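You operate a simulated robot arm through the tools that you are given. There is no shell and no other tool. Be economical: measure what you need, move in short steps, check, and stop when the job is done.

The job below is to be done with a simulated robot arm. You get a single attempt, and the scene is never put back.

JOB
Box the red ball, shut the flaps, slide it onto the red square.
Fine: the small box; all four flaps, short ones first; don't lift it.

It is judged by the outcome, as a careful person would: the job done as asked, and still so three seconds after it is handed in. It fails if anything else is knocked over, pushed out of place, dropped, spilled or broken.

ROBOT AND FRAMES
A 6-joint arm with a two-finger parallel gripper, fixed in place. Base frame: the origin is at the foot of the arm, x ahead of it, y to its left, z up; the work surface is at about z = 74. Units: cm, degrees, N and s.
With the tool pointing down near the work surface it reaches from about 20 to 84 cm from the base axis. Its first joint turns from -166.0 to 166.0 degrees. Payload 3.91 kg.
The tool frame sits at the grasp point between the pads (the TCP): z along the fingers, y along the line on which they close. The tips reach 3 cm beyond it. The gripper opens to 11 cm. The fingers are 2 cm wide and 1 cm thick; the gripper's body (4.8 by 11.2 cm) begins 5.5 cm behind the TCP.
Orientation is told as [roll, pitch, yaw] about the base's x, y, z axes, in that order, counted from this pose: with the fingers straight down and closing along the base's y, the tool's x points along the base's -x, its y along +y and its z along -z.

CONTROLS
- The arm moves only by the tool apply_moves. Its arguments are lists of equal length, an entry for each row: "travel": the shift along the base's x, y, z in units of 100 mm (1.0 is 100 mm), a list of three; "rot": the turn, a rotation vector about the base's x, y, z in units of 120 degrees (1.0 is 120 degrees), a list of three; "grip": the opening, from 0 (shut) to 1 (fully open). In form: {"travel": [[tx, ty, tz], ...], "rot": [[wx, wy, wz], ...], "grip": [grip, ...]}. A call has 1 to 8 rows; each row is the pose to reach, as a shift and turn from the pose commanded when the call began. A call with a number of a shift or a turn outside -1 to 1 is refused whole. Rows are played at 5 a second. More than 5 cm and 8.6 degrees between two rows, or a gripper value outside its range, and nothing of the call is played. Where a pose cannot be reached the arm comes as near as it can. A force on the tool above 90 N (or 10 N above the force at the start of the call, whichever is more), or a blocked arm, ends the call early, and 0.2 s more pass. Each finger travels about 10.8 cm/s and halts on what it meets, pressing with about 21 N; the grip force reading is that of the motor and also rises with nothing between the fingers. The clock runs only during rows and for 0.2 s after the last one: add rows that repeat a pose to give the fingers time. The reply holds the time, the measured pose of the TCP, the force on the tool along the base axes, the opening and the grip force, in the units named above and with some noise, with the torque about the TCP (base axes, N m) and any sound that the robot's microphone picked up.
- Cameras (640 x 400 px; columns grow to the right, rows downward): "scene" is fixed at [5.05, -50.01, 139.66]; the picture's right is [0.55, -0.84, 0.00], its down [-0.71, -0.46, -0.53] and it looks along [0.45, 0.29, -0.85] (base axes); focal length 214 px, centre (320, 200). "wrist" rides on the gripper at [7.7, 0.7, -11.4] in the tool frame; the picture's right is [-0.09, 1.00, 0.00], its down [-0.80, -0.07, -0.59] and it looks along [-0.59, -0.05, 0.80] (tool axes); focal length 270 px, centre (320, 200). There is no depth. A picture from a camera that has moved, and an enlarged one, comes with that camera's place and axes in the base frame and with its lens.
- grab_frame(camera): a new picture of that camera. It takes no simulated time.
- slide_trunk(by): slides the trunk up (or, below 0, down) by that many cm; the arm rides with it, the base frame stays. It gives what a move gives, with no picture.
- close_up(camera, box): a new picture of the part [left, top, right, bottom] of that camera's present view, enlarged. It takes no simulated time.
- finish_job(): hands the job in; it is judged then, once.

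Work in short steps. Places have to be worked out from the pictures, the camera data and where the tool is seen: move nearer, look again, correct. Check each grasp and each placing, and mend what went wrong. You have 120 turns and 64 pictures in all, those below and enlarged ones among them. Open the gripper and draw the arm clear of the work before you hand the job in, unless the task says otherwise; then end with one line.

The tools are called after ">>>" as name(argument=value, ...) on one line, values as JSON. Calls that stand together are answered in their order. apply_moves: Moves the arm, as the interface text tells. Its arguments: {"type":"object","properties":{"travel":{"type":"array","items":{"type":"array","items":{"type":"number"}}},"rot":{"type":"array","items":{"type":"array","items":{"type":"number"}}},"grip":{"type":"array","items":{"type":"number"}}},"required":["travel","rot","grip"]} The other tools are called the same way: slide_trunk (by) slides the trunk up or down; grab_frame (camera) takes a picture; close_up (camera, box) takes an enlarged picture of a part of a camera's view; finish_job () hands the job in.

At the start:

```text
time_s: 0.0
position: [38.47, -18.07, 122.75]
ee_rot: [0.0, -0.1, 0.0]
contact_force: [0.0, -0.5, -1.1]
torque: [-0.01, -0.01, -0.01]
gripper_width: 11.01
grasp_force: 0.2
trunk travel left (down, up): [-45.0, 9.0]
```

scene: 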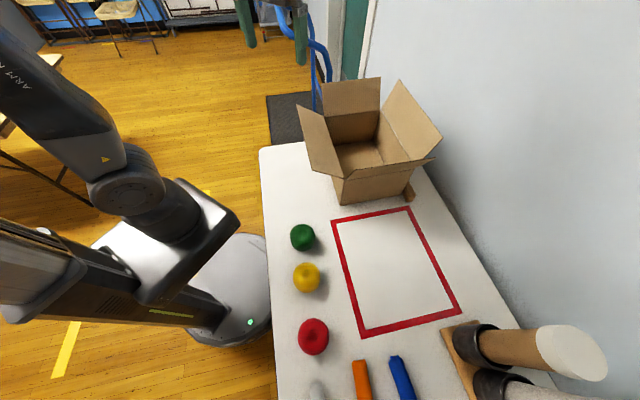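
wrist: 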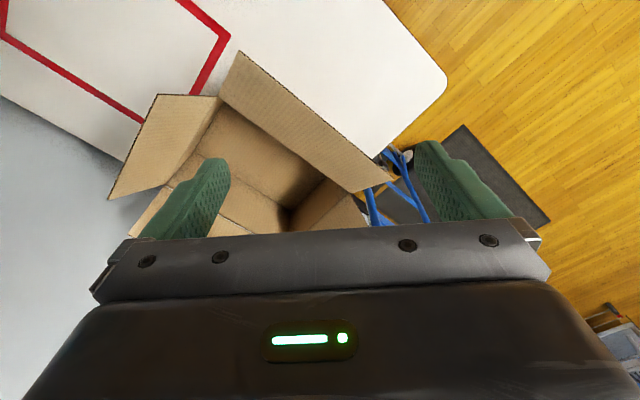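

I'll look more closely at the box and at the objects near the square before moving.

>>> close_up(camera="scene", box=[260, 60, 480, 220])

>>> close_up(camera="scene", box=[260, 210, 620, 400])

```text
2.50 times, centred on (370, 140) of scene
camera zoom: at [5.05, -50.01, 139.66], right [0.55, -0.84, 0.0], down [-0.71, -0.46, -0.53], along [0.45, 0.29, -0.85], focal length 536 px, centre (195, 350)
```

zoom: 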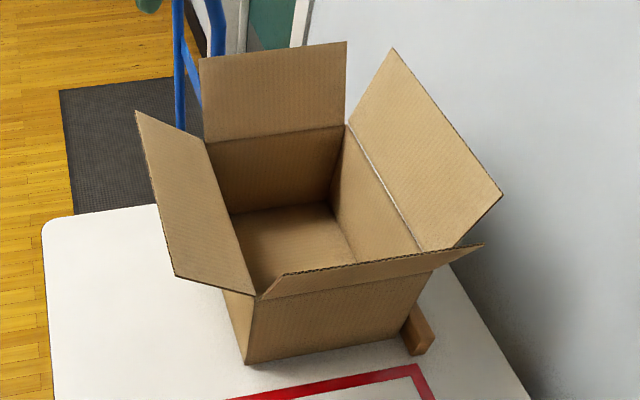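

```text
1.78 times, centred on (440, 305) of scene
camera zoom: at [5.05, -50.01, 139.66], right [0.55, -0.84, 0.0], down [-0.71, -0.46, -0.53], along [0.45, 0.29, -0.85], focal length 381 px, centre (107, 13)
```

zoom: 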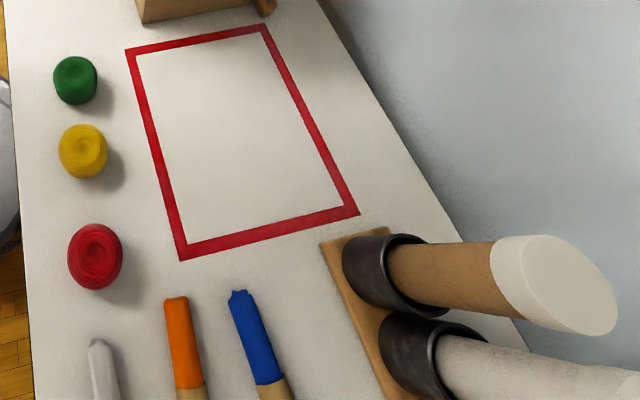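

The box has a 28 × 22 cm opening, is about 16 cm high and is centred near (60, -32). The red ball is near (4, -48.6), and the square's centre is near (33, -57) on a 45° heading. I'll turn the tool 45° while heading towards the ball.

>>> apply_moves(travel=[[-0.16, -0.16, -0.16], [-0.33, -0.33, -0.33], [-0.5, -0.5, -0.5], [-0.66, -0.66, -0.66], [-0.83, -0.83, -0.83], [-1, -1, -1]], rot=[[0, 0, 0.0625], [0, 0, 0.125], [0, 0, 0.1875], [0, 0, 0.25], [0, 0, 0.3125], [0, 0, 0.375]], grip=[1, 1, 1, 1, 1, 1])

```text
time_s: 1.4
position: [28.43, -27.96, 112.6]
ee_rot: [0.0, 0.0, 45.1]
contact_force: [0.1, 0.5, -0.5]
torque: [0.01, 0.01, -0.03]
gripper_width: 10.99
grasp_force: 0.1
trunk travel left (down, up): [-45.0, 9.0]
```

The motion tracks well, so I'll continue towards a point above the ball.

>>> apply_moves(travel=[[-0.25, -0.2, -0.25], [-0.5, -0.4, -0.5], [-0.75, -0.6, -0.75], [-1, -0.8, -1]], rot=[[0, 0, 0], [0, 0, 0], [0, 0, 0], [0, 0, 0]], grip=[1, 1, 1, 1])

>>> grab_frame(camera="wrist")

```text
time_s: 2.4
position: [18.55, -36.12, 102.26]
ee_rot: [0.0, 0.0, 45.0]
contact_force: [-0.6, -0.5, 0.0]
torque: [0.02, -0.01, 0.01]
gripper_width: 10.98
grasp_force: 0.0
trunk travel left (down, up): [-45.0, 9.0]
```

```text
59 pictures are left
camera wrist: at [12.67, -40.99, 113.82], right [-0.64, 0.77, 0.0], down [0.62, 0.52, 0.59], along [0.46, 0.38, -0.8], focal length 270 px, centre (320, 200)
```

wrist: 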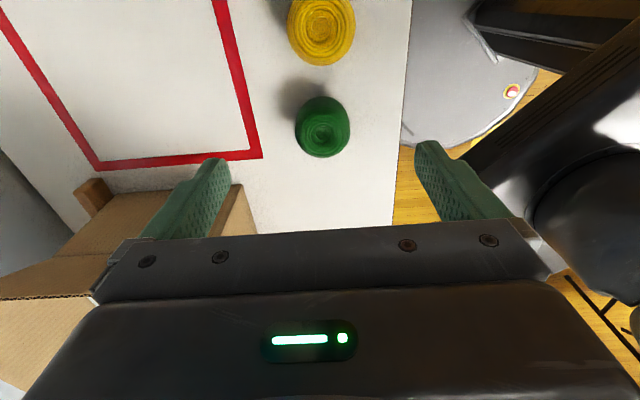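

The wrist view puts the green ball at the same place as my scene estimate, so the calibration holds. Next I move over the red ball.

>>> apply_moves(travel=[[-0.3, -0.25, -0.05], [-0.6, -0.5, -0.1], [-0.9, -0.75, -0.15], [-1, -0.88, -0.2]], rot=[[0, 0, 0], [0, 0, 0], [0, 0, 0], [0, 0, 0]], grip=[1, 1, 1, 1])

>>> grab_frame(camera="wrist")

>>> grab_frame(camera="scene")

```text
time_s: 3.4
position: [8.44, -44.93, 100.62]
ee_rot: [0.0, 0.0, 45.1]
contact_force: [0.4, 0.5, 0.4]
torque: [0.0, -0.01, 0.03]
gripper_width: 11.02
grasp_force: 0.0
trunk travel left (down, up): [-45.0, 9.0]
```

```text
58 pictures are left
camera wrist: at [2.48, -49.95, 112.01], right [-0.64, 0.77, 0.0], down [0.62, 0.52, 0.59], along [0.46, 0.38, -0.8], focal length 270 px, centre (320, 200)
```

wrist: 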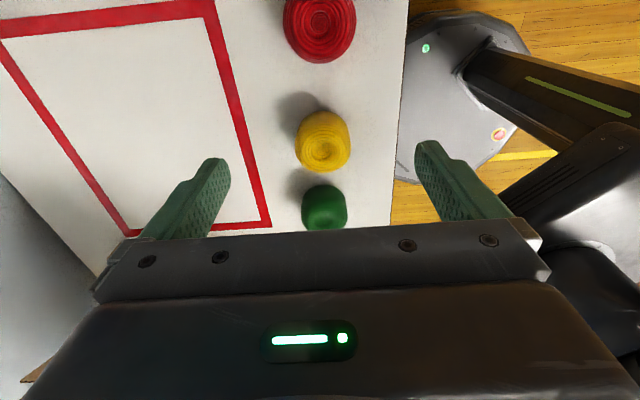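

```text
57 pictures are left
```

scene: 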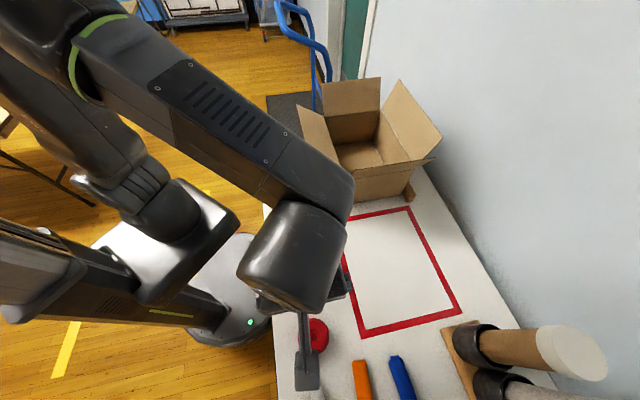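

The red ball is at (4.2, -48.7), about 7.5 cm wide. I'll centre over it and go down part of the way.

>>> apply_moves(travel=[[-0.22, -0.19, -0.1], [-0.43, -0.37, -0.25], [-0.43, -0.37, -0.6], [-0.43, -0.37, -1]], rot=[[0, 0, 0], [0, 0, 0], [0, 0, 0], [0, 0, 0]], grip=[1, 1, 1, 1])

>>> grab_frame(camera="scene")

>>> grab_frame(camera="wrist")

```text
time_s: 4.4
position: [4.3, -48.78, 90.35]
ee_rot: [-0.1, 0.0, 45.0]
contact_force: [0.5, 0.2, 0.5]
torque: [0.02, 0.02, -0.02]
gripper_width: 11.0
grasp_force: 0.2
trunk travel left (down, up): [-45.0, 9.0]
```

```text
56 pictures are left
```

scene: 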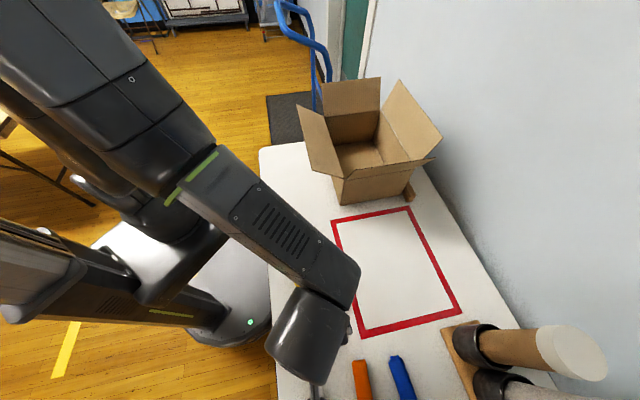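

```text
55 pictures are left
camera wrist: at [-1.66, -53.66, 101.84], right [-0.64, 0.77, 0.0], down [0.62, 0.52, 0.59], along [0.46, 0.38, -0.8], focal length 270 px, centre (320, 200)
```

wrist: 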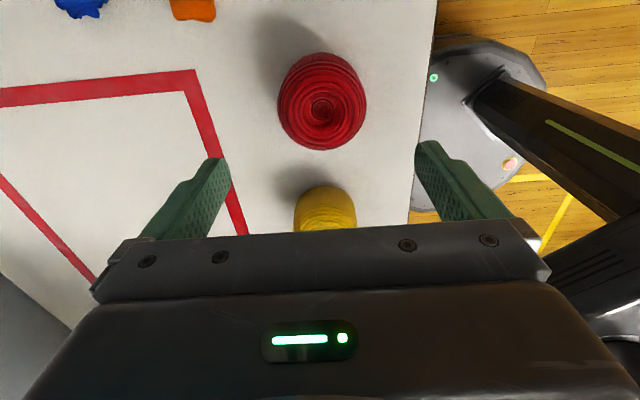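

The ball is centred to within half a centimetre. I'll lower to about z = 78 and close on it.

>>> apply_moves(travel=[[-0.02, -0.01, -0.3], [-0.04, -0.02, -0.6], [-0.04, -0.02, -0.9], [-0.04, -0.02, -1.0]], rot=[[0, 0, 0], [0, 0, 0], [0, 0, 0], [0, 0, 0]], grip=[1, 1, 1, 1])

>>> apply_moves(travel=[[0, 0, -0.12], [0, 0, -0.23], [0, 0, -0.23], [0, 0, -0.23], [0, 0, -0.23], [0, 0, -0.23]], rot=[[0, 0, 0], [0, 0, 0], [0, 0, 0], [0, 0, 0], [0, 0, 0], [0, 0, 0]], grip=[1, 1, 0.8, 0.6, 0.55, 0.55])

>>> grab_frame(camera="wrist")

```text
time_s: 5.4
position: [3.92, -49.08, 80.52]
ee_rot: [0.0, -0.1, 44.9]
contact_force: [0.1, -0.3, -0.5]
torque: [0.0, 0.04, -0.02]
gripper_width: 11.0
grasp_force: 0.0
trunk travel left (down, up): [-45.0, 9.0]
```

```text
time_s: 6.8
position: [3.85, -48.9, 78.36]
ee_rot: [0.0, -0.1, 45.0]
contact_force: [-0.8, 0.2, -0.2]
torque: [0.02, 0.0, -0.03]
gripper_width: 7.5
grasp_force: 20.7
trunk travel left (down, up): [-45.0, 9.0]
```

```text
54 pictures are left
camera wrist: at [-2.13, -53.84, 89.78], right [-0.64, 0.77, 0.0], down [0.62, 0.52, 0.59], along [0.46, 0.38, -0.8], focal length 270 px, centre (320, 200)
```

wrist: 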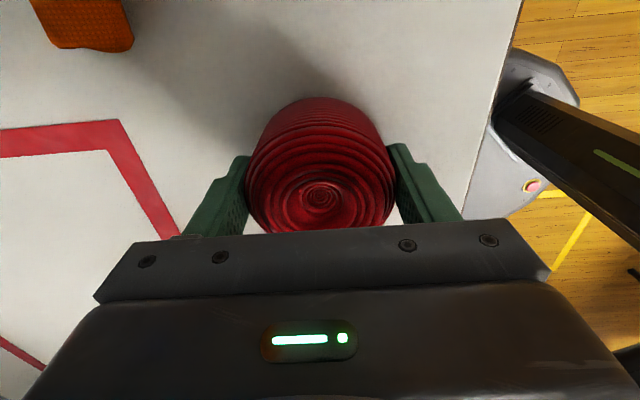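

The ball is held at 7.5 cm with about 21 N. Now I lift it straight up.

>>> apply_moves(travel=[[0, 0, 0.2], [0, 0, 0.5], [0, 0, 0.8], [0, 0, 1.0]], rot=[[0, 0, 0], [0, 0, 0], [0, 0, 0], [0, 0, 0]], grip=[0.55, 0.55, 0.55, 0.55])

>>> apply_moves(travel=[[0.2, 0.1, 0.3], [0.45, 0.2, 0.6], [0.7, 0.35, 0.8], [1.0, 0.5, 1.0]], rot=[[0, 0, 0], [0, 0, 0], [0, 0, 0], [0, 0, 0]], grip=[0.55, 0.55, 0.55, 0.55])

>>> apply_moves(travel=[[0.3, 0.1, 0.3], [0.6, 0.2, 0.6], [0.8, 0.3, 0.8], [1.0, 0.4, 1.0]], rot=[[0, 0, 0], [0, 0, 0], [0, 0, 0], [0, 0, 0]], grip=[0.55, 0.55, 0.55, 0.55])

>>> apply_moves(travel=[[0.3, 0.1, 0.2], [0.6, 0.2, 0.4], [0.8, 0.2, 0.6], [1.0, 0.2, 0.6]], rot=[[0, 0, 0], [0, 0, 0], [0, 0, 0], [0, 0, 0]], grip=[0.55, 0.55, 0.55, 0.55])

```text
time_s: 7.8
position: [3.82, -48.87, 88.43]
ee_rot: [0.1, 0.0, 45.0]
contact_force: [0.0, 0.7, -0.2]
torque: [0.02, -0.01, 0.01]
gripper_width: 7.49
grasp_force: 21.0
trunk travel left (down, up): [-45.0, 9.0]
```

```text
time_s: 8.8
position: [13.71, -43.7, 98.12]
ee_rot: [0.0, 0.0, 45.0]
contact_force: [-0.1, 0.1, 0.4]
torque: [-0.02, -0.01, -0.01]
gripper_width: 7.48
grasp_force: 20.9
trunk travel left (down, up): [-45.0, 9.0]
```

```text
time_s: 9.8
position: [23.98, -40.05, 108.5]
ee_rot: [0.1, 0.0, 44.9]
contact_force: [0.1, -0.4, -1.4]
torque: [0.03, 0.01, 0.01]
gripper_width: 7.51
grasp_force: 21.2
trunk travel left (down, up): [-45.0, 9.0]
```

```text
time_s: 10.8
position: [33.61, -38.02, 114.39]
ee_rot: [0.0, 0.0, 45.0]
contact_force: [0.5, -0.7, -0.6]
torque: [0.0, -0.04, -0.01]
gripper_width: 7.5
grasp_force: 21.1
trunk travel left (down, up): [-45.0, 9.0]
```

Still gripped. I'll carry on to a point over the box.

>>> apply_moves(travel=[[0.3, 0.05, 0], [0.6, 0.1, 0], [0.8, 0.15, 0], [1.0, 0.2, 0]], rot=[[0, 0, 0], [0, 0, 0], [0, 0, 0], [0, 0, 0]], grip=[0.55, 0.55, 0.55, 0.55])

>>> apply_moves(travel=[[0.3, 0.05, 0], [0.6, 0.1, 0], [0.8, 0.15, 0], [1.0, 0.2, 0]], rot=[[0, 0, 0], [0, 0, 0], [0, 0, 0], [0, 0, 0]], grip=[0.55, 0.55, 0.55, 0.55])

>>> grab_frame(camera="scene")

>>> grab_frame(camera="wrist")

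```text
time_s: 11.8
position: [43.85, -35.72, 114.15]
ee_rot: [0.0, 0.1, 45.0]
contact_force: [0.4, 0.3, -0.2]
torque: [0.0, 0.02, 0.0]
gripper_width: 7.47
grasp_force: 20.9
trunk travel left (down, up): [-45.0, 9.0]
```

```text
time_s: 12.8
position: [53.74, -33.87, 114.38]
ee_rot: [0.1, 0.0, 45.0]
contact_force: [0.1, -0.6, -0.8]
torque: [0.0, 0.01, 0.01]
gripper_width: 7.5
grasp_force: 20.9
trunk travel left (down, up): [-45.0, 9.0]
```

```text
53 pictures are left
```

scene: 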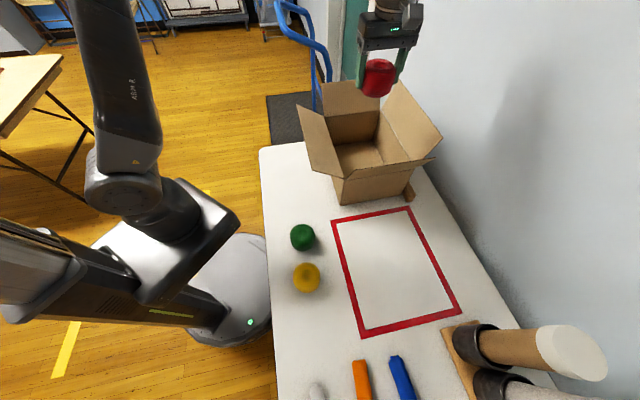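

```text
52 pictures are left
camera wrist: at [47.81, -38.85, 125.86], right [-0.64, 0.77, 0.0], down [0.62, 0.52, 0.59], along [0.45, 0.38, -0.8], focal length 270 px, centre (320, 200)
```

wrist: 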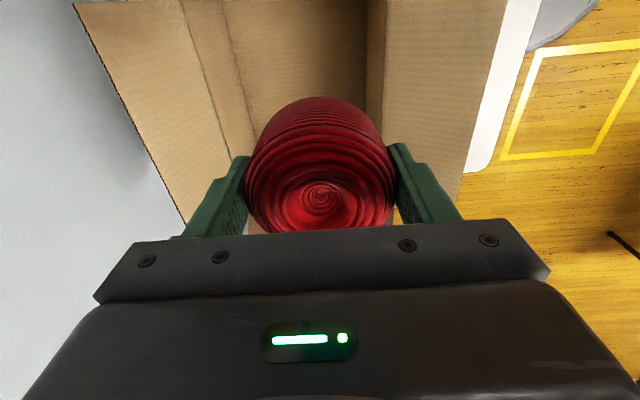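

The arm clears the flaps. I'll shift to about (60, -32) and descend into the box.

>>> apply_moves(travel=[[0.3, 0.09, 0], [0.6, 0.18, 0], [0.62, 0.2, -0.3], [0.62, 0.2, -0.65], [0.62, 0.2, -1.0]], rot=[[0, 0, 0], [0, 0, 0], [0, 0, 0], [0, 0, 0], [0, 0, 0]], grip=[0.55, 0.55, 0.55, 0.55, 0.55])

>>> grab_frame(camera="wrist")

>>> close_up(camera="scene", box=[260, 0, 480, 220])

```text
time_s: 14.0
position: [60.15, -31.69, 104.4]
ee_rot: [0.0, 0.0, 45.1]
contact_force: [-0.6, 1.0, -1.0]
torque: [0.04, 0.03, 0.02]
gripper_width: 7.49
grasp_force: 21.0
trunk travel left (down, up): [-45.0, 9.0]
```

```text
51 pictures are left
camera wrist: at [54.26, -36.57, 115.85], right [-0.64, 0.77, 0.0], down [0.62, 0.52, 0.59], along [0.46, 0.38, -0.8], focal length 270 px, centre (320, 200)
```

wrist: 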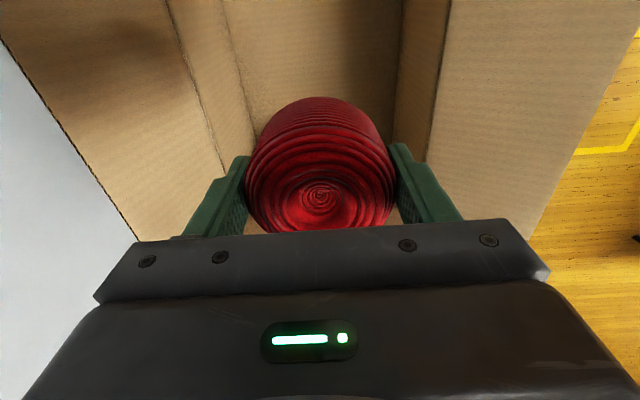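

```text
1.82 times, centred on (370, 110) of scene
camera zoom: at [5.05, -50.01, 139.66], right [0.55, -0.84, 0.0], down [-0.71, -0.46, -0.53], along [0.45, 0.29, -0.85], focal length 390 px, centre (229, 364)
```

zoom: 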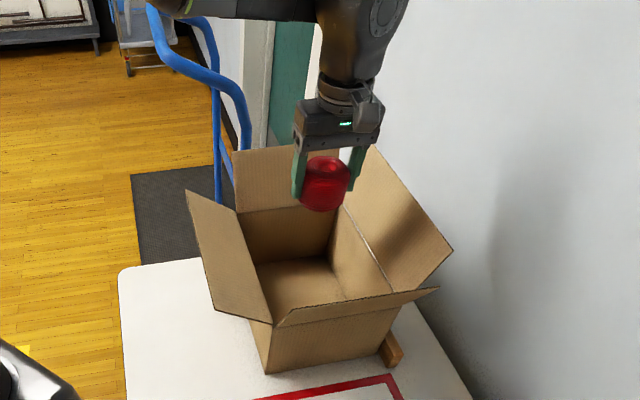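

The ball is centred over the opening. I'll lower it in small steps and watch the forces.

>>> apply_moves(travel=[[0, 0, -0.4], [0, 0, -0.8], [0, 0, -1.0]], rot=[[0, 0, 0], [0, 0, 0], [0, 0, 0]], grip=[0.55, 0.55, 0.55])

>>> apply_moves(travel=[[0, 0, -0.3], [0, 0, -0.6], [0, 0, -0.8]], rot=[[0, 0, 0], [0, 0, 0], [0, 0, 0]], grip=[0.55, 0.55, 0.55])

>>> close_up(camera="scene", box=[260, 0, 480, 220])

>>> grab_frame(camera="wrist")

```text
time_s: 14.8
position: [60.07, -31.53, 94.25]
ee_rot: [0.0, 0.1, 45.1]
contact_force: [0.2, 0.1, -1.1]
torque: [0.05, 0.01, 0.0]
gripper_width: 7.51
grasp_force: 21.1
trunk travel left (down, up): [-45.0, 9.0]
```

```text
time_s: 15.6
position: [60.04, -31.91, 86.14]
ee_rot: [0.1, -0.1, 45.0]
contact_force: [0.3, -0.7, -0.3]
torque: [-0.01, 0.0, -0.01]
gripper_width: 7.49
grasp_force: 20.9
trunk travel left (down, up): [-45.0, 9.0]
```

```text
1.82 times, centred on (370, 110) of scene
camera zoom: at [5.05, -50.01, 139.66], right [0.55, -0.84, 0.0], down [-0.71, -0.46, -0.53], along [0.45, 0.29, -0.85], focal length 390 px, centre (229, 364)
```

zoom: 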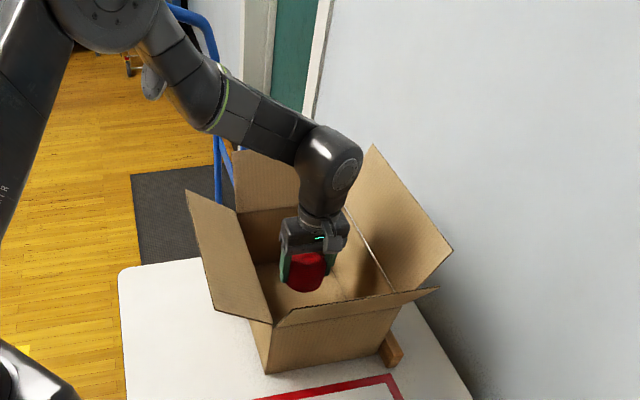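

```text
48 pictures are left
camera wrist: at [54.19, -36.85, 97.51], right [-0.64, 0.77, 0.0], down [0.62, 0.52, 0.59], along [0.45, 0.38, -0.8], focal length 270 px, centre (320, 200)
```

wrist: 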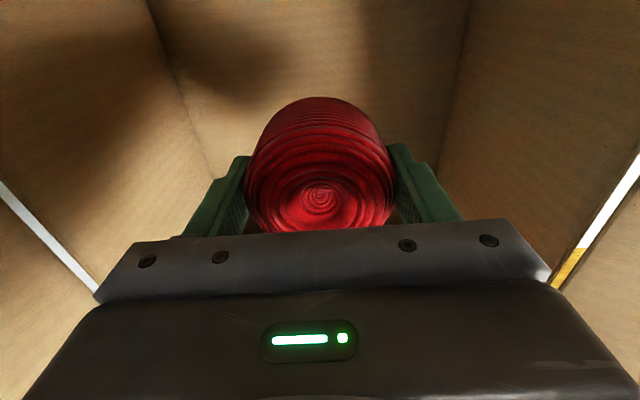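

There's no contact so far. I'll go down the remaining ~6.5 cm, gently.

>>> apply_moves(travel=[[0, 0, -0.2], [0, 0, -0.4], [0, 0, -0.52]], rot=[[0, 0, 0], [0, 0, 0], [0, 0, 0]], grip=[0.55, 0.55, 0.55])

>>> apply_moves(travel=[[0, 0, -0.07], [0, 0, -0.12]], rot=[[0, 0, 0], [0, 0, 0]], grip=[0.55, 0.55])

>>> close_up(camera="scene", box=[260, 0, 480, 220])

```text
time_s: 16.4
position: [60.16, -31.9, 80.89]
ee_rot: [0.1, 0.0, 44.9]
contact_force: [0.3, -0.4, -0.5]
torque: [-0.01, -0.01, -0.01]
gripper_width: 7.49
grasp_force: 21.1
trunk travel left (down, up): [-45.0, 9.0]
```

```text
time_s: 17.0
position: [60.07, -32.11, 79.87]
ee_rot: [0.0, -0.1, 44.9]
contact_force: [0.7, -0.6, -1.4]
torque: [0.01, 0.01, -0.05]
gripper_width: 7.46
grasp_force: 20.9
trunk travel left (down, up): [-45.0, 9.0]
```

```text
1.82 times, centred on (370, 110) of scene
camera zoom: at [5.05, -50.01, 139.66], right [0.55, -0.84, 0.0], down [-0.71, -0.46, -0.53], along [0.45, 0.29, -0.85], focal length 390 px, centre (229, 364)
```

zoom: 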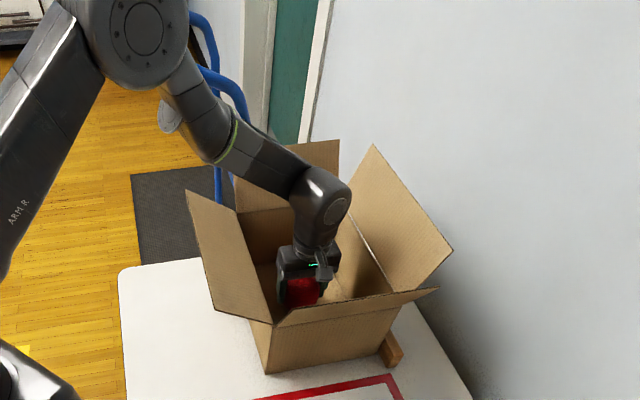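

The ball is about 1 cm above the box floor. I'll lower the last bit, open, and rise.

>>> apply_moves(travel=[[0, 0, -0.05], [0, 0, -0.09], [0, 0, -0.09]], rot=[[0, 0, 0], [0, 0, 0], [0, 0, 0]], grip=[0.55, 0.55, 0.55])

>>> apply_moves(travel=[[0, 0, 0], [0, 0, 0], [0, 0, 0.3], [0, 0, 0.7], [0, 0, 1.0]], rot=[[0, 0, 0], [0, 0, 0], [0, 0, 0], [0, 0, 0], [0, 0, 0]], grip=[0.75, 0.9, 0.9, 0.9, 0.9])

>>> apply_moves(travel=[[0, 0, 0.4], [0, 0, 0.8], [0, 0, 1.0]], rot=[[0, 0, 0], [0, 0, 0], [0, 0, 0]], grip=[0.9, 0.9, 0.9])

>>> apply_moves(travel=[[0, 0, 0.4], [0, 0, 0.8], [0, 0, 1.0]], rot=[[0, 0, 0], [0, 0, 0], [0, 0, 0]], grip=[0.6, 0.3, 0])

>>> grab_frame(camera="wrist")

>>> close_up(camera="scene", box=[260, 0, 480, 220])

```text
time_s: 17.8
position: [60.12, -31.83, 79.14]
ee_rot: [0.0, 0.0, 45.1]
contact_force: [-0.3, -0.1, -1.0]
torque: [-0.03, -0.02, -0.03]
gripper_width: 7.49
grasp_force: 21.9
trunk travel left (down, up): [-45.0, 9.0]
```

```text
time_s: 19.0
position: [59.93, -31.78, 89.08]
ee_rot: [0.0, -0.1, 44.9]
contact_force: [-0.1, 0.1, 0.5]
torque: [-0.03, 0.03, 0.02]
gripper_width: 9.89
grasp_force: 0.0
trunk travel left (down, up): [-45.0, 9.0]
```

```text
time_s: 19.8
position: [60.25, -31.53, 99.04]
ee_rot: [0.0, 0.1, 44.9]
contact_force: [-0.4, 0.6, -0.2]
torque: [0.0, -0.04, -0.01]
gripper_width: 9.91
grasp_force: 0.0
trunk travel left (down, up): [-45.0, 9.0]
```

```text
time_s: 20.6
position: [60.13, -31.73, 109.14]
ee_rot: [0.0, 0.0, 45.1]
contact_force: [-0.8, 0.1, -0.5]
torque: [0.05, 0.0, -0.04]
gripper_width: 0.02
grasp_force: 21.0
trunk travel left (down, up): [-45.0, 9.0]
```

```text
46 pictures are left
camera wrist: at [54.2, -36.74, 120.5], right [-0.64, 0.77, 0.0], down [0.62, 0.52, 0.59], along [0.46, 0.38, -0.8], focal length 270 px, centre (320, 200)
```

wrist: 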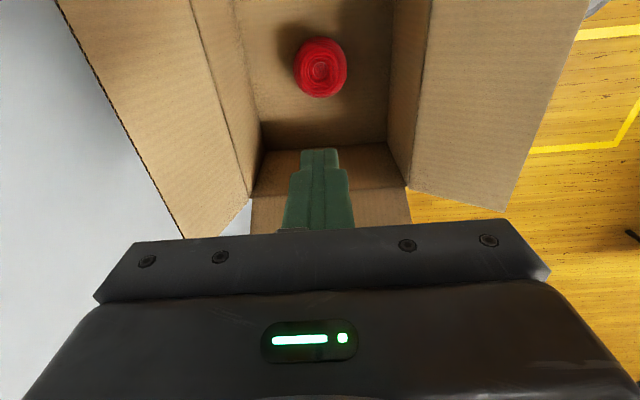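

```text
1.82 times, centred on (370, 110) of scene
camera zoom: at [5.05, -50.01, 139.66], right [0.55, -0.84, 0.0], down [-0.71, -0.46, -0.53], along [0.45, 0.29, -0.85], focal length 390 px, centre (229, 364)
```

zoom: 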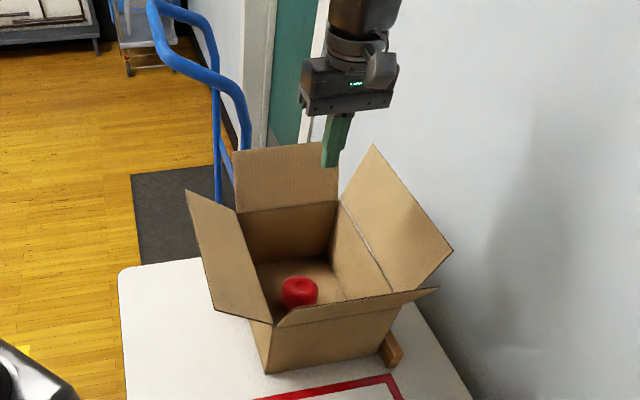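

The ball is boxed and the gripper is shut. All four flaps stand about 35° above horizontal, 11.5 cm long, with hinges at z ≈ 90 and edges at z ≈ 97. I'll move outside the front short flap first, near (41, -51).

>>> apply_moves(travel=[[-0.3, -0.3, 0], [-0.6, -0.6, 0], [-0.9, -0.92, 0], [-1.0, -1.0, 0]], rot=[[0, 0, 0], [0, 0, 0], [0, 0, 0], [0, 0, 0]], grip=[0, 0, 0, 0])

>>> apply_moves(travel=[[-0.3, -0.3, 0], [-0.6, -0.62, 0], [-0.9, -0.95, 0], [-0.93, -0.98, -0.4], [-0.93, -0.98, -0.8]], rot=[[0, 0, 0], [0, 0, 0], [0, 0, 0], [0, 0, 0], [0, 0, 0]], grip=[0, 0, 0, 0, 0])

>>> grab_frame(camera="wrist")

>>> grab_frame(camera="scene")

```text
time_s: 21.6
position: [50.11, -41.81, 109.06]
ee_rot: [0.1, 0.1, 45.0]
contact_force: [-0.2, 0.6, -0.8]
torque: [0.01, 0.04, -0.03]
gripper_width: 0.0
grasp_force: 21.3
trunk travel left (down, up): [-45.0, 9.0]
```

```text
time_s: 22.8
position: [40.87, -51.52, 100.88]
ee_rot: [0.0, 0.0, 45.0]
contact_force: [0.1, -0.3, -0.3]
torque: [-0.01, -0.01, -0.03]
gripper_width: 0.0
grasp_force: 20.7
trunk travel left (down, up): [-45.0, 9.0]
```

```text
44 pictures are left
camera wrist: at [35.01, -56.5, 112.33], right [-0.64, 0.77, 0.0], down [0.62, 0.52, 0.59], along [0.46, 0.38, -0.8], focal length 270 px, centre (320, 200)
```

wrist: 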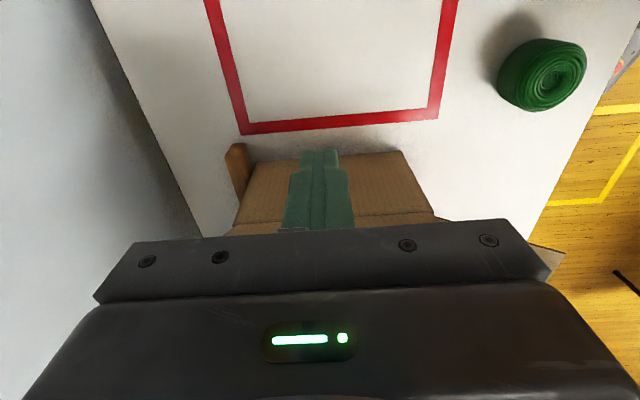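

```text
43 pictures are left
```

scene: 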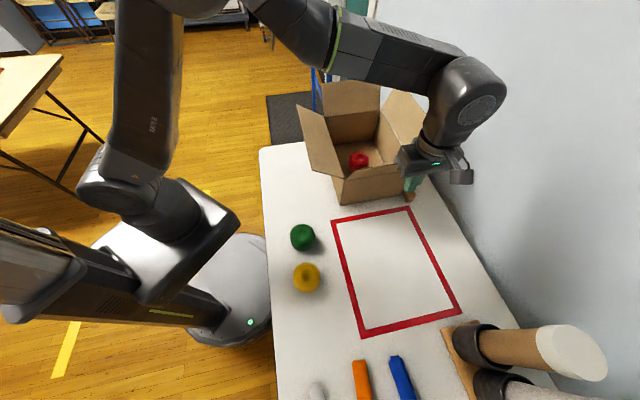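

The front flap stands steeper, at about 55° outward, and my tip is outside it. I'll lower 3 cm and push inward to bring it upright.

>>> apply_moves(travel=[[0, 0, -0.3], [0.2, 0.2, -0.3], [0.4, 0.4, -0.3], [0.6, 0.6, -0.3], [0.8, 0.8, -0.3], [0.88, 0.89, -0.3]], rot=[[0, 0, 0], [0, 0, 0], [0, 0, 0], [0, 0, 0], [0, 0, 0], [0, 0, 0]], grip=[0, 0, 0, 0, 0, 0])

>>> close_up(camera="scene", box=[260, 0, 480, 220])

```text
time_s: 24.2
position: [49.75, -42.6, 97.97]
ee_rot: [-0.1, 0.0, 45.1]
contact_force: [1.6, -0.3, -0.3]
torque: [0.02, 0.0, 0.0]
gripper_width: 0.01
grasp_force: 20.5
trunk travel left (down, up): [-45.0, 9.0]
```

```text
1.82 times, centred on (370, 110) of scene
camera zoom: at [5.05, -50.01, 139.66], right [0.55, -0.84, 0.0], down [-0.71, -0.46, -0.53], along [0.45, 0.29, -0.85], focal length 390 px, centre (229, 364)
```

zoom: 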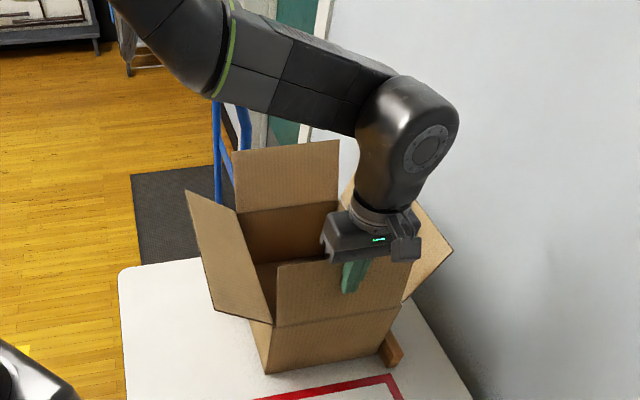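

The flap is upright and the force is tiny. I'll carry it over and press it down.

>>> apply_moves(travel=[[0.2, 0.2, 0], [0.4, 0.4, -0.05], [0.55, 0.55, -0.2], [0.62, 0.63, -0.4]], rot=[[0, 0, 0], [0, 0, 0], [0, 0, 0], [0, 0, 0]], grip=[0, 0, 0, 0])

>>> close_up(camera="scene", box=[260, 0, 480, 220])

```text
time_s: 25.2
position: [55.67, -36.43, 94.09]
ee_rot: [0.0, 0.0, 45.0]
contact_force: [-0.7, -0.1, 0.4]
torque: [0.01, 0.01, -0.01]
gripper_width: 0.0
grasp_force: 20.7
trunk travel left (down, up): [-45.0, 9.0]
```

```text
1.82 times, centred on (370, 110) of scene
camera zoom: at [5.05, -50.01, 139.66], right [0.55, -0.84, 0.0], down [-0.71, -0.46, -0.53], along [0.45, 0.29, -0.85], focal length 390 px, centre (229, 364)
```

zoom: 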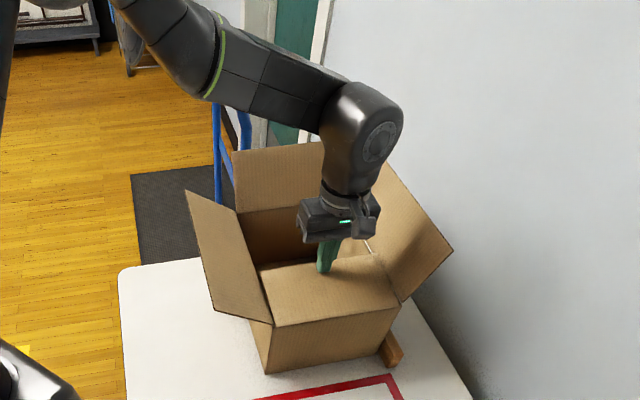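

The front flap folded with almost no force. I'll lift off and travel over the box to the outside of the back flap.

>>> apply_moves(travel=[[0, 0, 0.4], [0, 0, 0.8], [0.1, 0.1, 1.0], [0.4, 0.4, 1.0], [0.7, 0.7, 1.0], [0.9, 0.95, 1.0]], rot=[[0, 0, 0], [0, 0, 0], [0, 0, 0], [0, 0, 0], [0, 0, 0], [0, 0, 0]], grip=[0, 0, 0, 0, 0, 0])

>>> close_up(camera="scene", box=[260, 0, 480, 220])

```text
time_s: 26.6
position: [64.77, -26.66, 104.29]
ee_rot: [0.1, 0.0, 45.1]
contact_force: [0.2, 1.3, -0.4]
torque: [-0.01, -0.02, 0.0]
gripper_width: 0.0
grasp_force: 20.5
trunk travel left (down, up): [-45.0, 9.0]
```

```text
1.82 times, centred on (370, 110) of scene
camera zoom: at [5.05, -50.01, 139.66], right [0.55, -0.84, 0.0], down [-0.71, -0.46, -0.53], along [0.45, 0.29, -0.85], focal length 390 px, centre (229, 364)
```

zoom: 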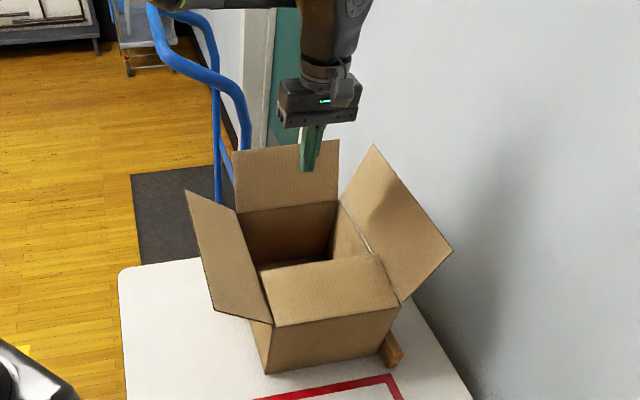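

The front flap stays folded. I'll go up a little more and past the back flap.

>>> apply_moves(travel=[[0, 0, 0.4], [0.25, 0.3, 0.5], [0.5, 0.6, 0.5], [0.7, 0.9, 0.5], [0.75, 1.0, 0.5]], rot=[[0, 0, 0], [0, 0, 0], [0, 0, 0], [0, 0, 0], [0, 0, 0]], grip=[0, 0, 0, 0, 0])

>>> apply_moves(travel=[[0.2, 0.3, 0], [0.4, 0.65, 0], [0.42, 0.67, -0.4], [0.42, 0.67, -0.8]], rot=[[0, 0, 0], [0, 0, 0], [0, 0, 0], [0, 0, 0]], grip=[0, 0, 0, 0])

>>> grab_frame(camera="scene")

>>> grab_frame(camera="wrist")

```text
time_s: 27.8
position: [72.29, -16.98, 109.13]
ee_rot: [0.1, 0.0, 45.1]
contact_force: [-0.7, -0.6, 0.1]
torque: [-0.01, -0.03, 0.01]
gripper_width: 0.01
grasp_force: 21.1
trunk travel left (down, up): [-45.0, 9.0]
```

```text
time_s: 28.8
position: [76.09, -10.14, 101.51]
ee_rot: [-0.1, -0.2, 45.0]
contact_force: [-0.2, -0.5, 7.0]
torque: [0.38, 0.17, 0.0]
gripper_width: 0.0
grasp_force: 20.8
trunk travel left (down, up): [-45.0, 9.0]
```

```text
39 pictures are left
```

scene: 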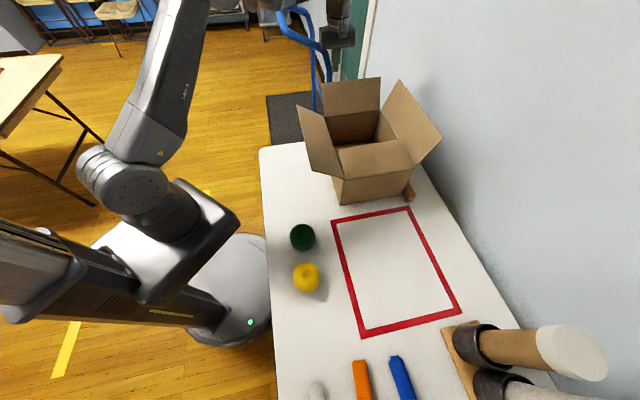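

```text
38 pictures are left
camera wrist: at [70.22, -15.07, 112.83], right [-0.64, 0.77, 0.0], down [0.61, 0.52, 0.6], along [0.46, 0.38, -0.8], focal length 270 px, centre (320, 200)
```

wrist: 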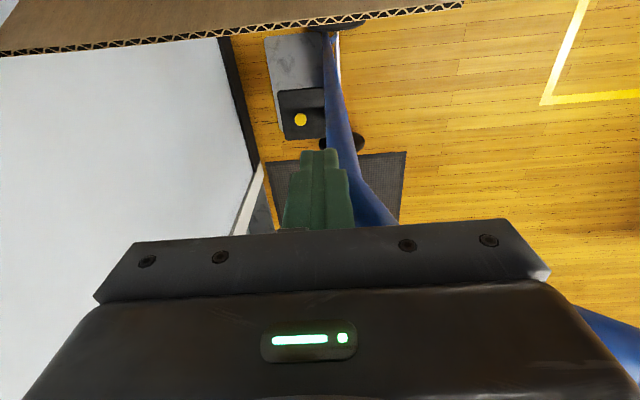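

The 7 N upward reading means my tip is resting on the blue handrail behind the box. I'll rise at once, then move towards the wall side and closer to the flap.

>>> apply_moves(travel=[[0, 0, 0.2], [0, 0, 0.5], [0.04, -0.3, 0.7], [0.08, -0.62, 0.7]], rot=[[0, 0, 0], [0, 0, 0], [0, 0, 0], [0, 0, 0]], grip=[0, 0, 0, 0])

>>> grab_frame(camera="wrist")

>>> close_up(camera="scene", box=[260, 0, 480, 130])

```text
time_s: 29.8
position: [77.2, -16.48, 108.14]
ee_rot: [0.0, 0.0, 45.2]
contact_force: [-0.3, 0.4, 0.1]
torque: [0.02, -0.01, 0.03]
gripper_width: 0.01
grasp_force: 21.1
trunk travel left (down, up): [-45.0, 9.0]
```

```text
37 pictures are left
camera wrist: at [71.35, -21.39, 119.66], right [-0.64, 0.77, 0.0], down [0.62, 0.52, 0.59], along [0.45, 0.38, -0.8], focal length 270 px, centre (320, 200)
```

wrist: 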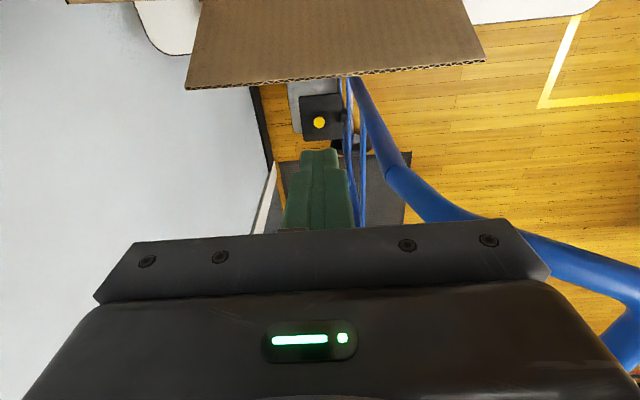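

```text
2.91 times, centred on (370, 65) of scene
camera zoom: at [5.05, -50.01, 139.66], right [0.55, -0.84, 0.0], down [-0.71, -0.46, -0.53], along [0.45, 0.29, -0.85], focal length 624 px, centre (174, 593)
```

zoom: 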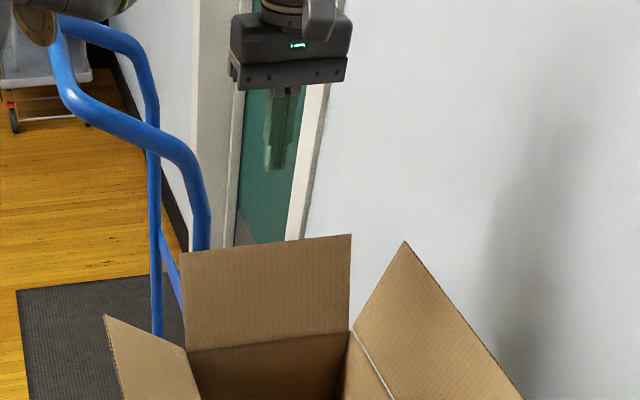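

At this position the rail's posts are to the robot's side of the tip. I'll shift 2 cm further wall-ward and descend just outside the flap, watching force.

>>> apply_moves(travel=[[0.14, -0.14, 0], [0.14, -0.14, -0.3], [0.14, -0.14, -0.6], [0.14, -0.14, -0.9]], rot=[[0, 0, 0], [0, 0, 0], [0, 0, 0], [0, 0, 0]], grip=[0, 0, 0, 0])

>>> close_up(camera="scene", box=[260, 0, 480, 130])

```text
time_s: 30.8
position: [78.5, -17.52, 98.96]
ee_rot: [0.0, 0.0, 45.0]
contact_force: [0.5, -0.4, 0.0]
torque: [-0.01, -0.01, -0.01]
gripper_width: 0.0
grasp_force: 21.2
trunk travel left (down, up): [-45.0, 9.0]
```

```text
2.91 times, centred on (370, 65) of scene
camera zoom: at [5.05, -50.01, 139.66], right [0.55, -0.84, 0.0], down [-0.71, -0.46, -0.53], along [0.45, 0.29, -0.85], focal length 624 px, centre (174, 593)
```

zoom: 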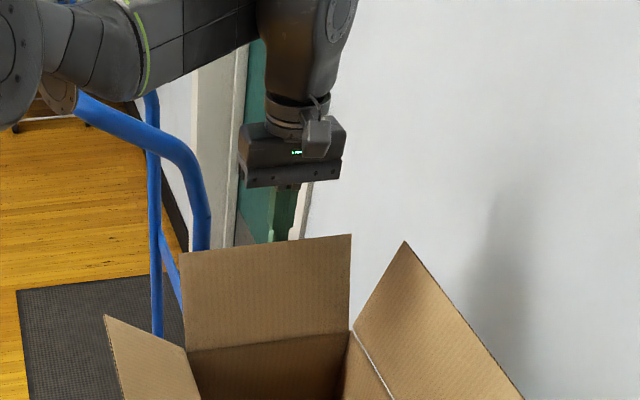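

There's no contact and the tip is behind the flap. I'll push the back flap toward the box.

>>> apply_moves(travel=[[-0.2, -0.2, -0.08], [-0.4, -0.4, -0.08], [-0.6, -0.6, -0.08], [-0.75, -0.75, -0.08]], rot=[[0, 0, 0], [0, 0, 0], [0, 0, 0], [0, 0, 0]], grip=[0, 0, 0, 0])

>>> apply_moves(travel=[[-0.15, -0.15, 0], [-0.3, -0.3, -0.1], [-0.4, -0.4, -0.2], [-0.48, -0.48, -0.35]], rot=[[0, 0, 0], [0, 0, 0], [0, 0, 0], [0, 0, 0]], grip=[0, 0, 0, 0])

>>> close_up(camera="scene", box=[260, 0, 480, 220])

```text
time_s: 31.8
position: [71.12, -25.3, 98.06]
ee_rot: [-0.1, 0.0, 44.9]
contact_force: [0.1, -0.1, 0.9]
torque: [0.0, 0.0, 0.03]
gripper_width: 0.0
grasp_force: 21.1
trunk travel left (down, up): [-45.0, 9.0]
```

```text
time_s: 32.8
position: [66.27, -30.16, 94.84]
ee_rot: [0.1, 0.0, 44.9]
contact_force: [-0.9, -0.7, 0.0]
torque: [-0.02, -0.02, -0.03]
gripper_width: 0.0
grasp_force: 21.5
trunk travel left (down, up): [-45.0, 9.0]
```

```text
1.82 times, centred on (370, 110) of scene
camera zoom: at [5.05, -50.01, 139.66], right [0.55, -0.84, 0.0], down [-0.71, -0.46, -0.53], along [0.45, 0.29, -0.85], focal length 390 px, centre (229, 364)
```

zoom: 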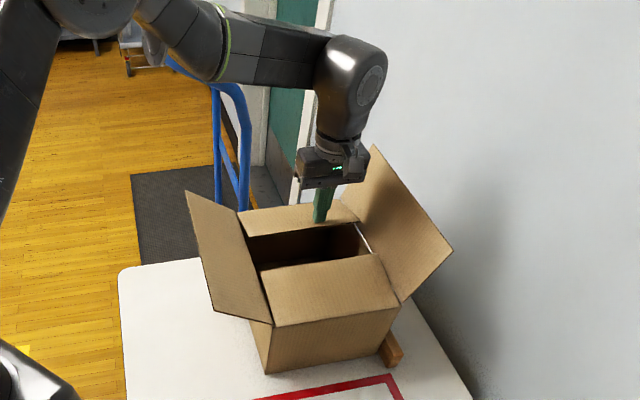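

Both short flaps are folded. I'll lift off and turn the tool -90° on the way, so the wide gripper body lies along the long flaps, then head for the robot side.

>>> apply_moves(travel=[[0, 0, 0.4], [0, 0, 0.8], [0, 0, 1.0], [-0.1, 0.05, 1.0], [-0.3, 0.2, 1.0], [-0.5, 0.35, 1.0], [-0.7, 0.5, 1.0], [-0.9, 0.65, 1.0]], rot=[[0, 0, 0], [0, 0, 0], [0, 0, -0.07], [0, 0, -0.14], [0, 0, -0.21], [0, 0, -0.28], [0, 0, -0.35], [0, 0, -0.42]], grip=[0, 0, 0, 0, 0, 0, 0, 0])

>>> apply_moves(travel=[[-0.2, 0.15, 0.05], [-0.4, 0.3, 0.05], [-0.6, 0.45, 0.05], [-0.8, 0.6, 0.05], [-1.0, 0.8, 0.05]], rot=[[0, 0, -0.07], [0, 0, -0.14], [0, 0, -0.21], [0, 0, -0.27], [0, 0, -0.33]], grip=[0, 0, 0, 0, 0])

>>> grab_frame(camera="wrist")

>>> grab_frame(camera="scene")

```text
time_s: 34.6
position: [57.44, -23.43, 104.77]
ee_rot: [0.0, -0.1, -5.5]
contact_force: [-0.2, 0.3, -0.4]
torque: [-0.02, 0.02, 0.05]
gripper_width: 0.02
grasp_force: 21.4
trunk travel left (down, up): [-45.0, 9.0]
```

```text
time_s: 35.8
position: [47.37, -15.58, 105.24]
ee_rot: [-0.1, 0.0, -45.1]
contact_force: [0.1, -0.2, -0.7]
torque: [0.02, 0.0, 0.01]
gripper_width: 0.0
grasp_force: 21.2
trunk travel left (down, up): [-45.0, 9.0]
```

```text
33 pictures are left
camera wrist: at [42.37, -9.69, 116.67], right [0.77, 0.64, 0.0], down [0.51, -0.62, 0.6], along [0.38, -0.46, -0.8], focal length 270 px, centre (320, 200)
```

wrist: 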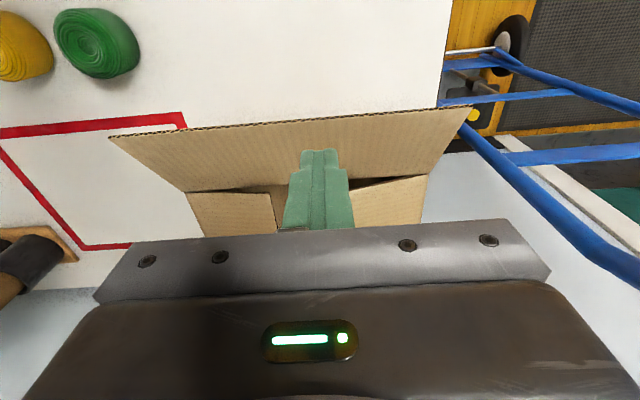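

```text
32 pictures are left
```

scene: 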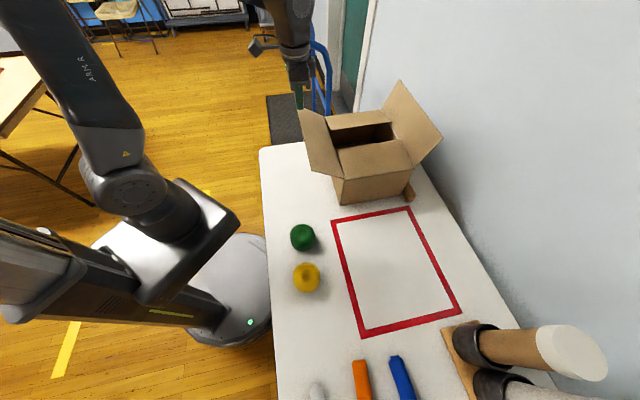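

The left long flap's edge is at about z 97, just beneath my tip. I'll back off 3 cm to clear it, lower outside it, and push it upright.

>>> apply_moves(travel=[[-0.25, 0.25, 0], [-0.25, 0.25, -0.4], [-0.25, 0.25, -0.8]], rot=[[0, 0, 0], [0, 0, 0], [0, 0, 0]], grip=[0, 0, 0])

>>> apply_moves(travel=[[0.2, -0.2, 0], [0.4, -0.4, 0.05], [0.6, -0.6, 0.15], [0.8, -0.8, 0.2], [0.93, -0.93, 0.2]], rot=[[0, 0, 0], [0, 0, 0], [0, 0, 0], [0, 0, 0], [0, 0, 0]], grip=[0, 0, 0, 0, 0])

>>> close_up(camera="scene", box=[260, 0, 480, 220])

```text
time_s: 36.6
position: [44.64, -13.16, 97.01]
ee_rot: [0.0, 0.0, -44.9]
contact_force: [-0.3, -0.4, -0.5]
torque: [-0.01, 0.04, 0.01]
gripper_width: 0.01
grasp_force: 20.7
trunk travel left (down, up): [-45.0, 9.0]
```

```text
time_s: 37.5
position: [51.64, -20.0, 100.47]
ee_rot: [0.6, -1.6, -45.0]
contact_force: [-13.1, 10.7, 61.2]
torque: [-0.5, -0.43, -0.1]
gripper_width: 0.0
grasp_force: 21.2
trunk travel left (down, up): [-45.0, 9.0]
stopped in row 4: the force on the tool passed its limit at 95 N (the readings are from after the stop); the commanded pose is now the measured one
```

```text
1.82 times, centred on (370, 110) of scene
camera zoom: at [5.05, -50.01, 139.66], right [0.55, -0.84, 0.0], down [-0.71, -0.46, -0.53], along [0.45, 0.29, -0.85], focal length 390 px, centre (229, 364)
```

zoom: 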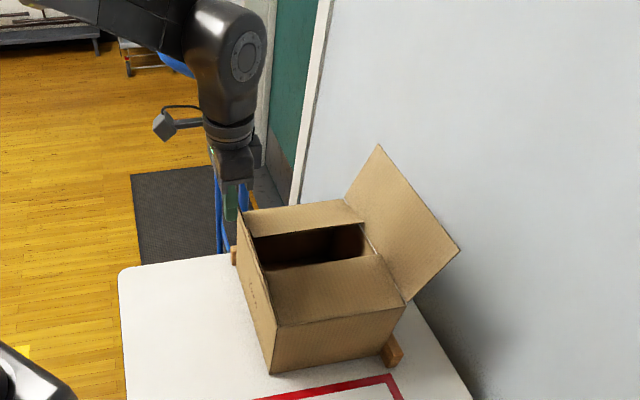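

The push stopped at 95 N, mostly upward, and the left flap seems to have changed pose. I'll look closely before doing anything.

>>> close_up(camera="scene", box=[320, 60, 430, 200])

>>> grab_frame(camera="wrist")

```text
2.86 times, centred on (375, 130) of scene
camera zoom: at [5.05, -50.01, 139.66], right [0.55, -0.84, 0.0], down [-0.71, -0.46, -0.53], along [0.45, 0.29, -0.85], focal length 613 px, centre (163, 400)
```

zoom: 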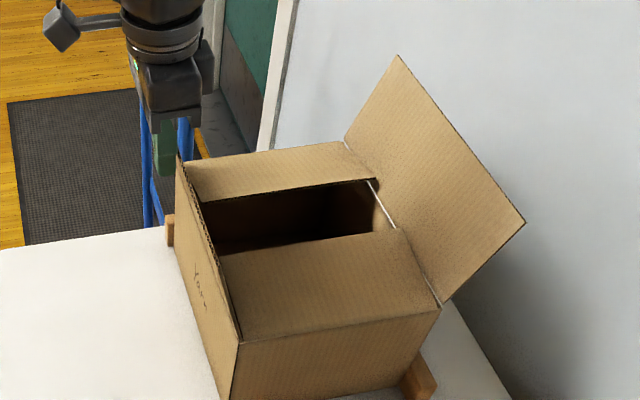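

```text
29 pictures are left
camera wrist: at [46.27, -13.83, 111.7], right [0.77, 0.64, 0.01], down [0.5, -0.61, 0.62], along [0.4, -0.47, -0.79], focal length 270 px, centre (320, 200)
```

wrist: 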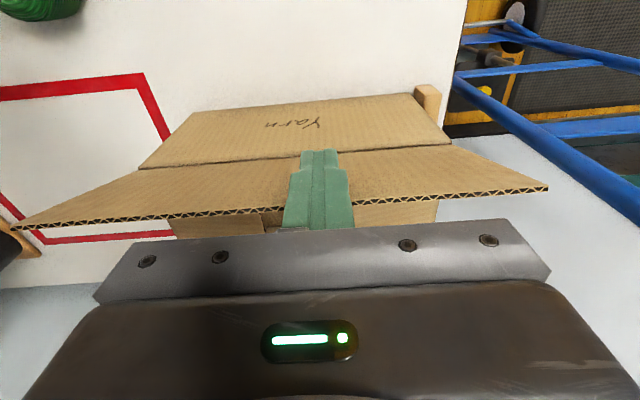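

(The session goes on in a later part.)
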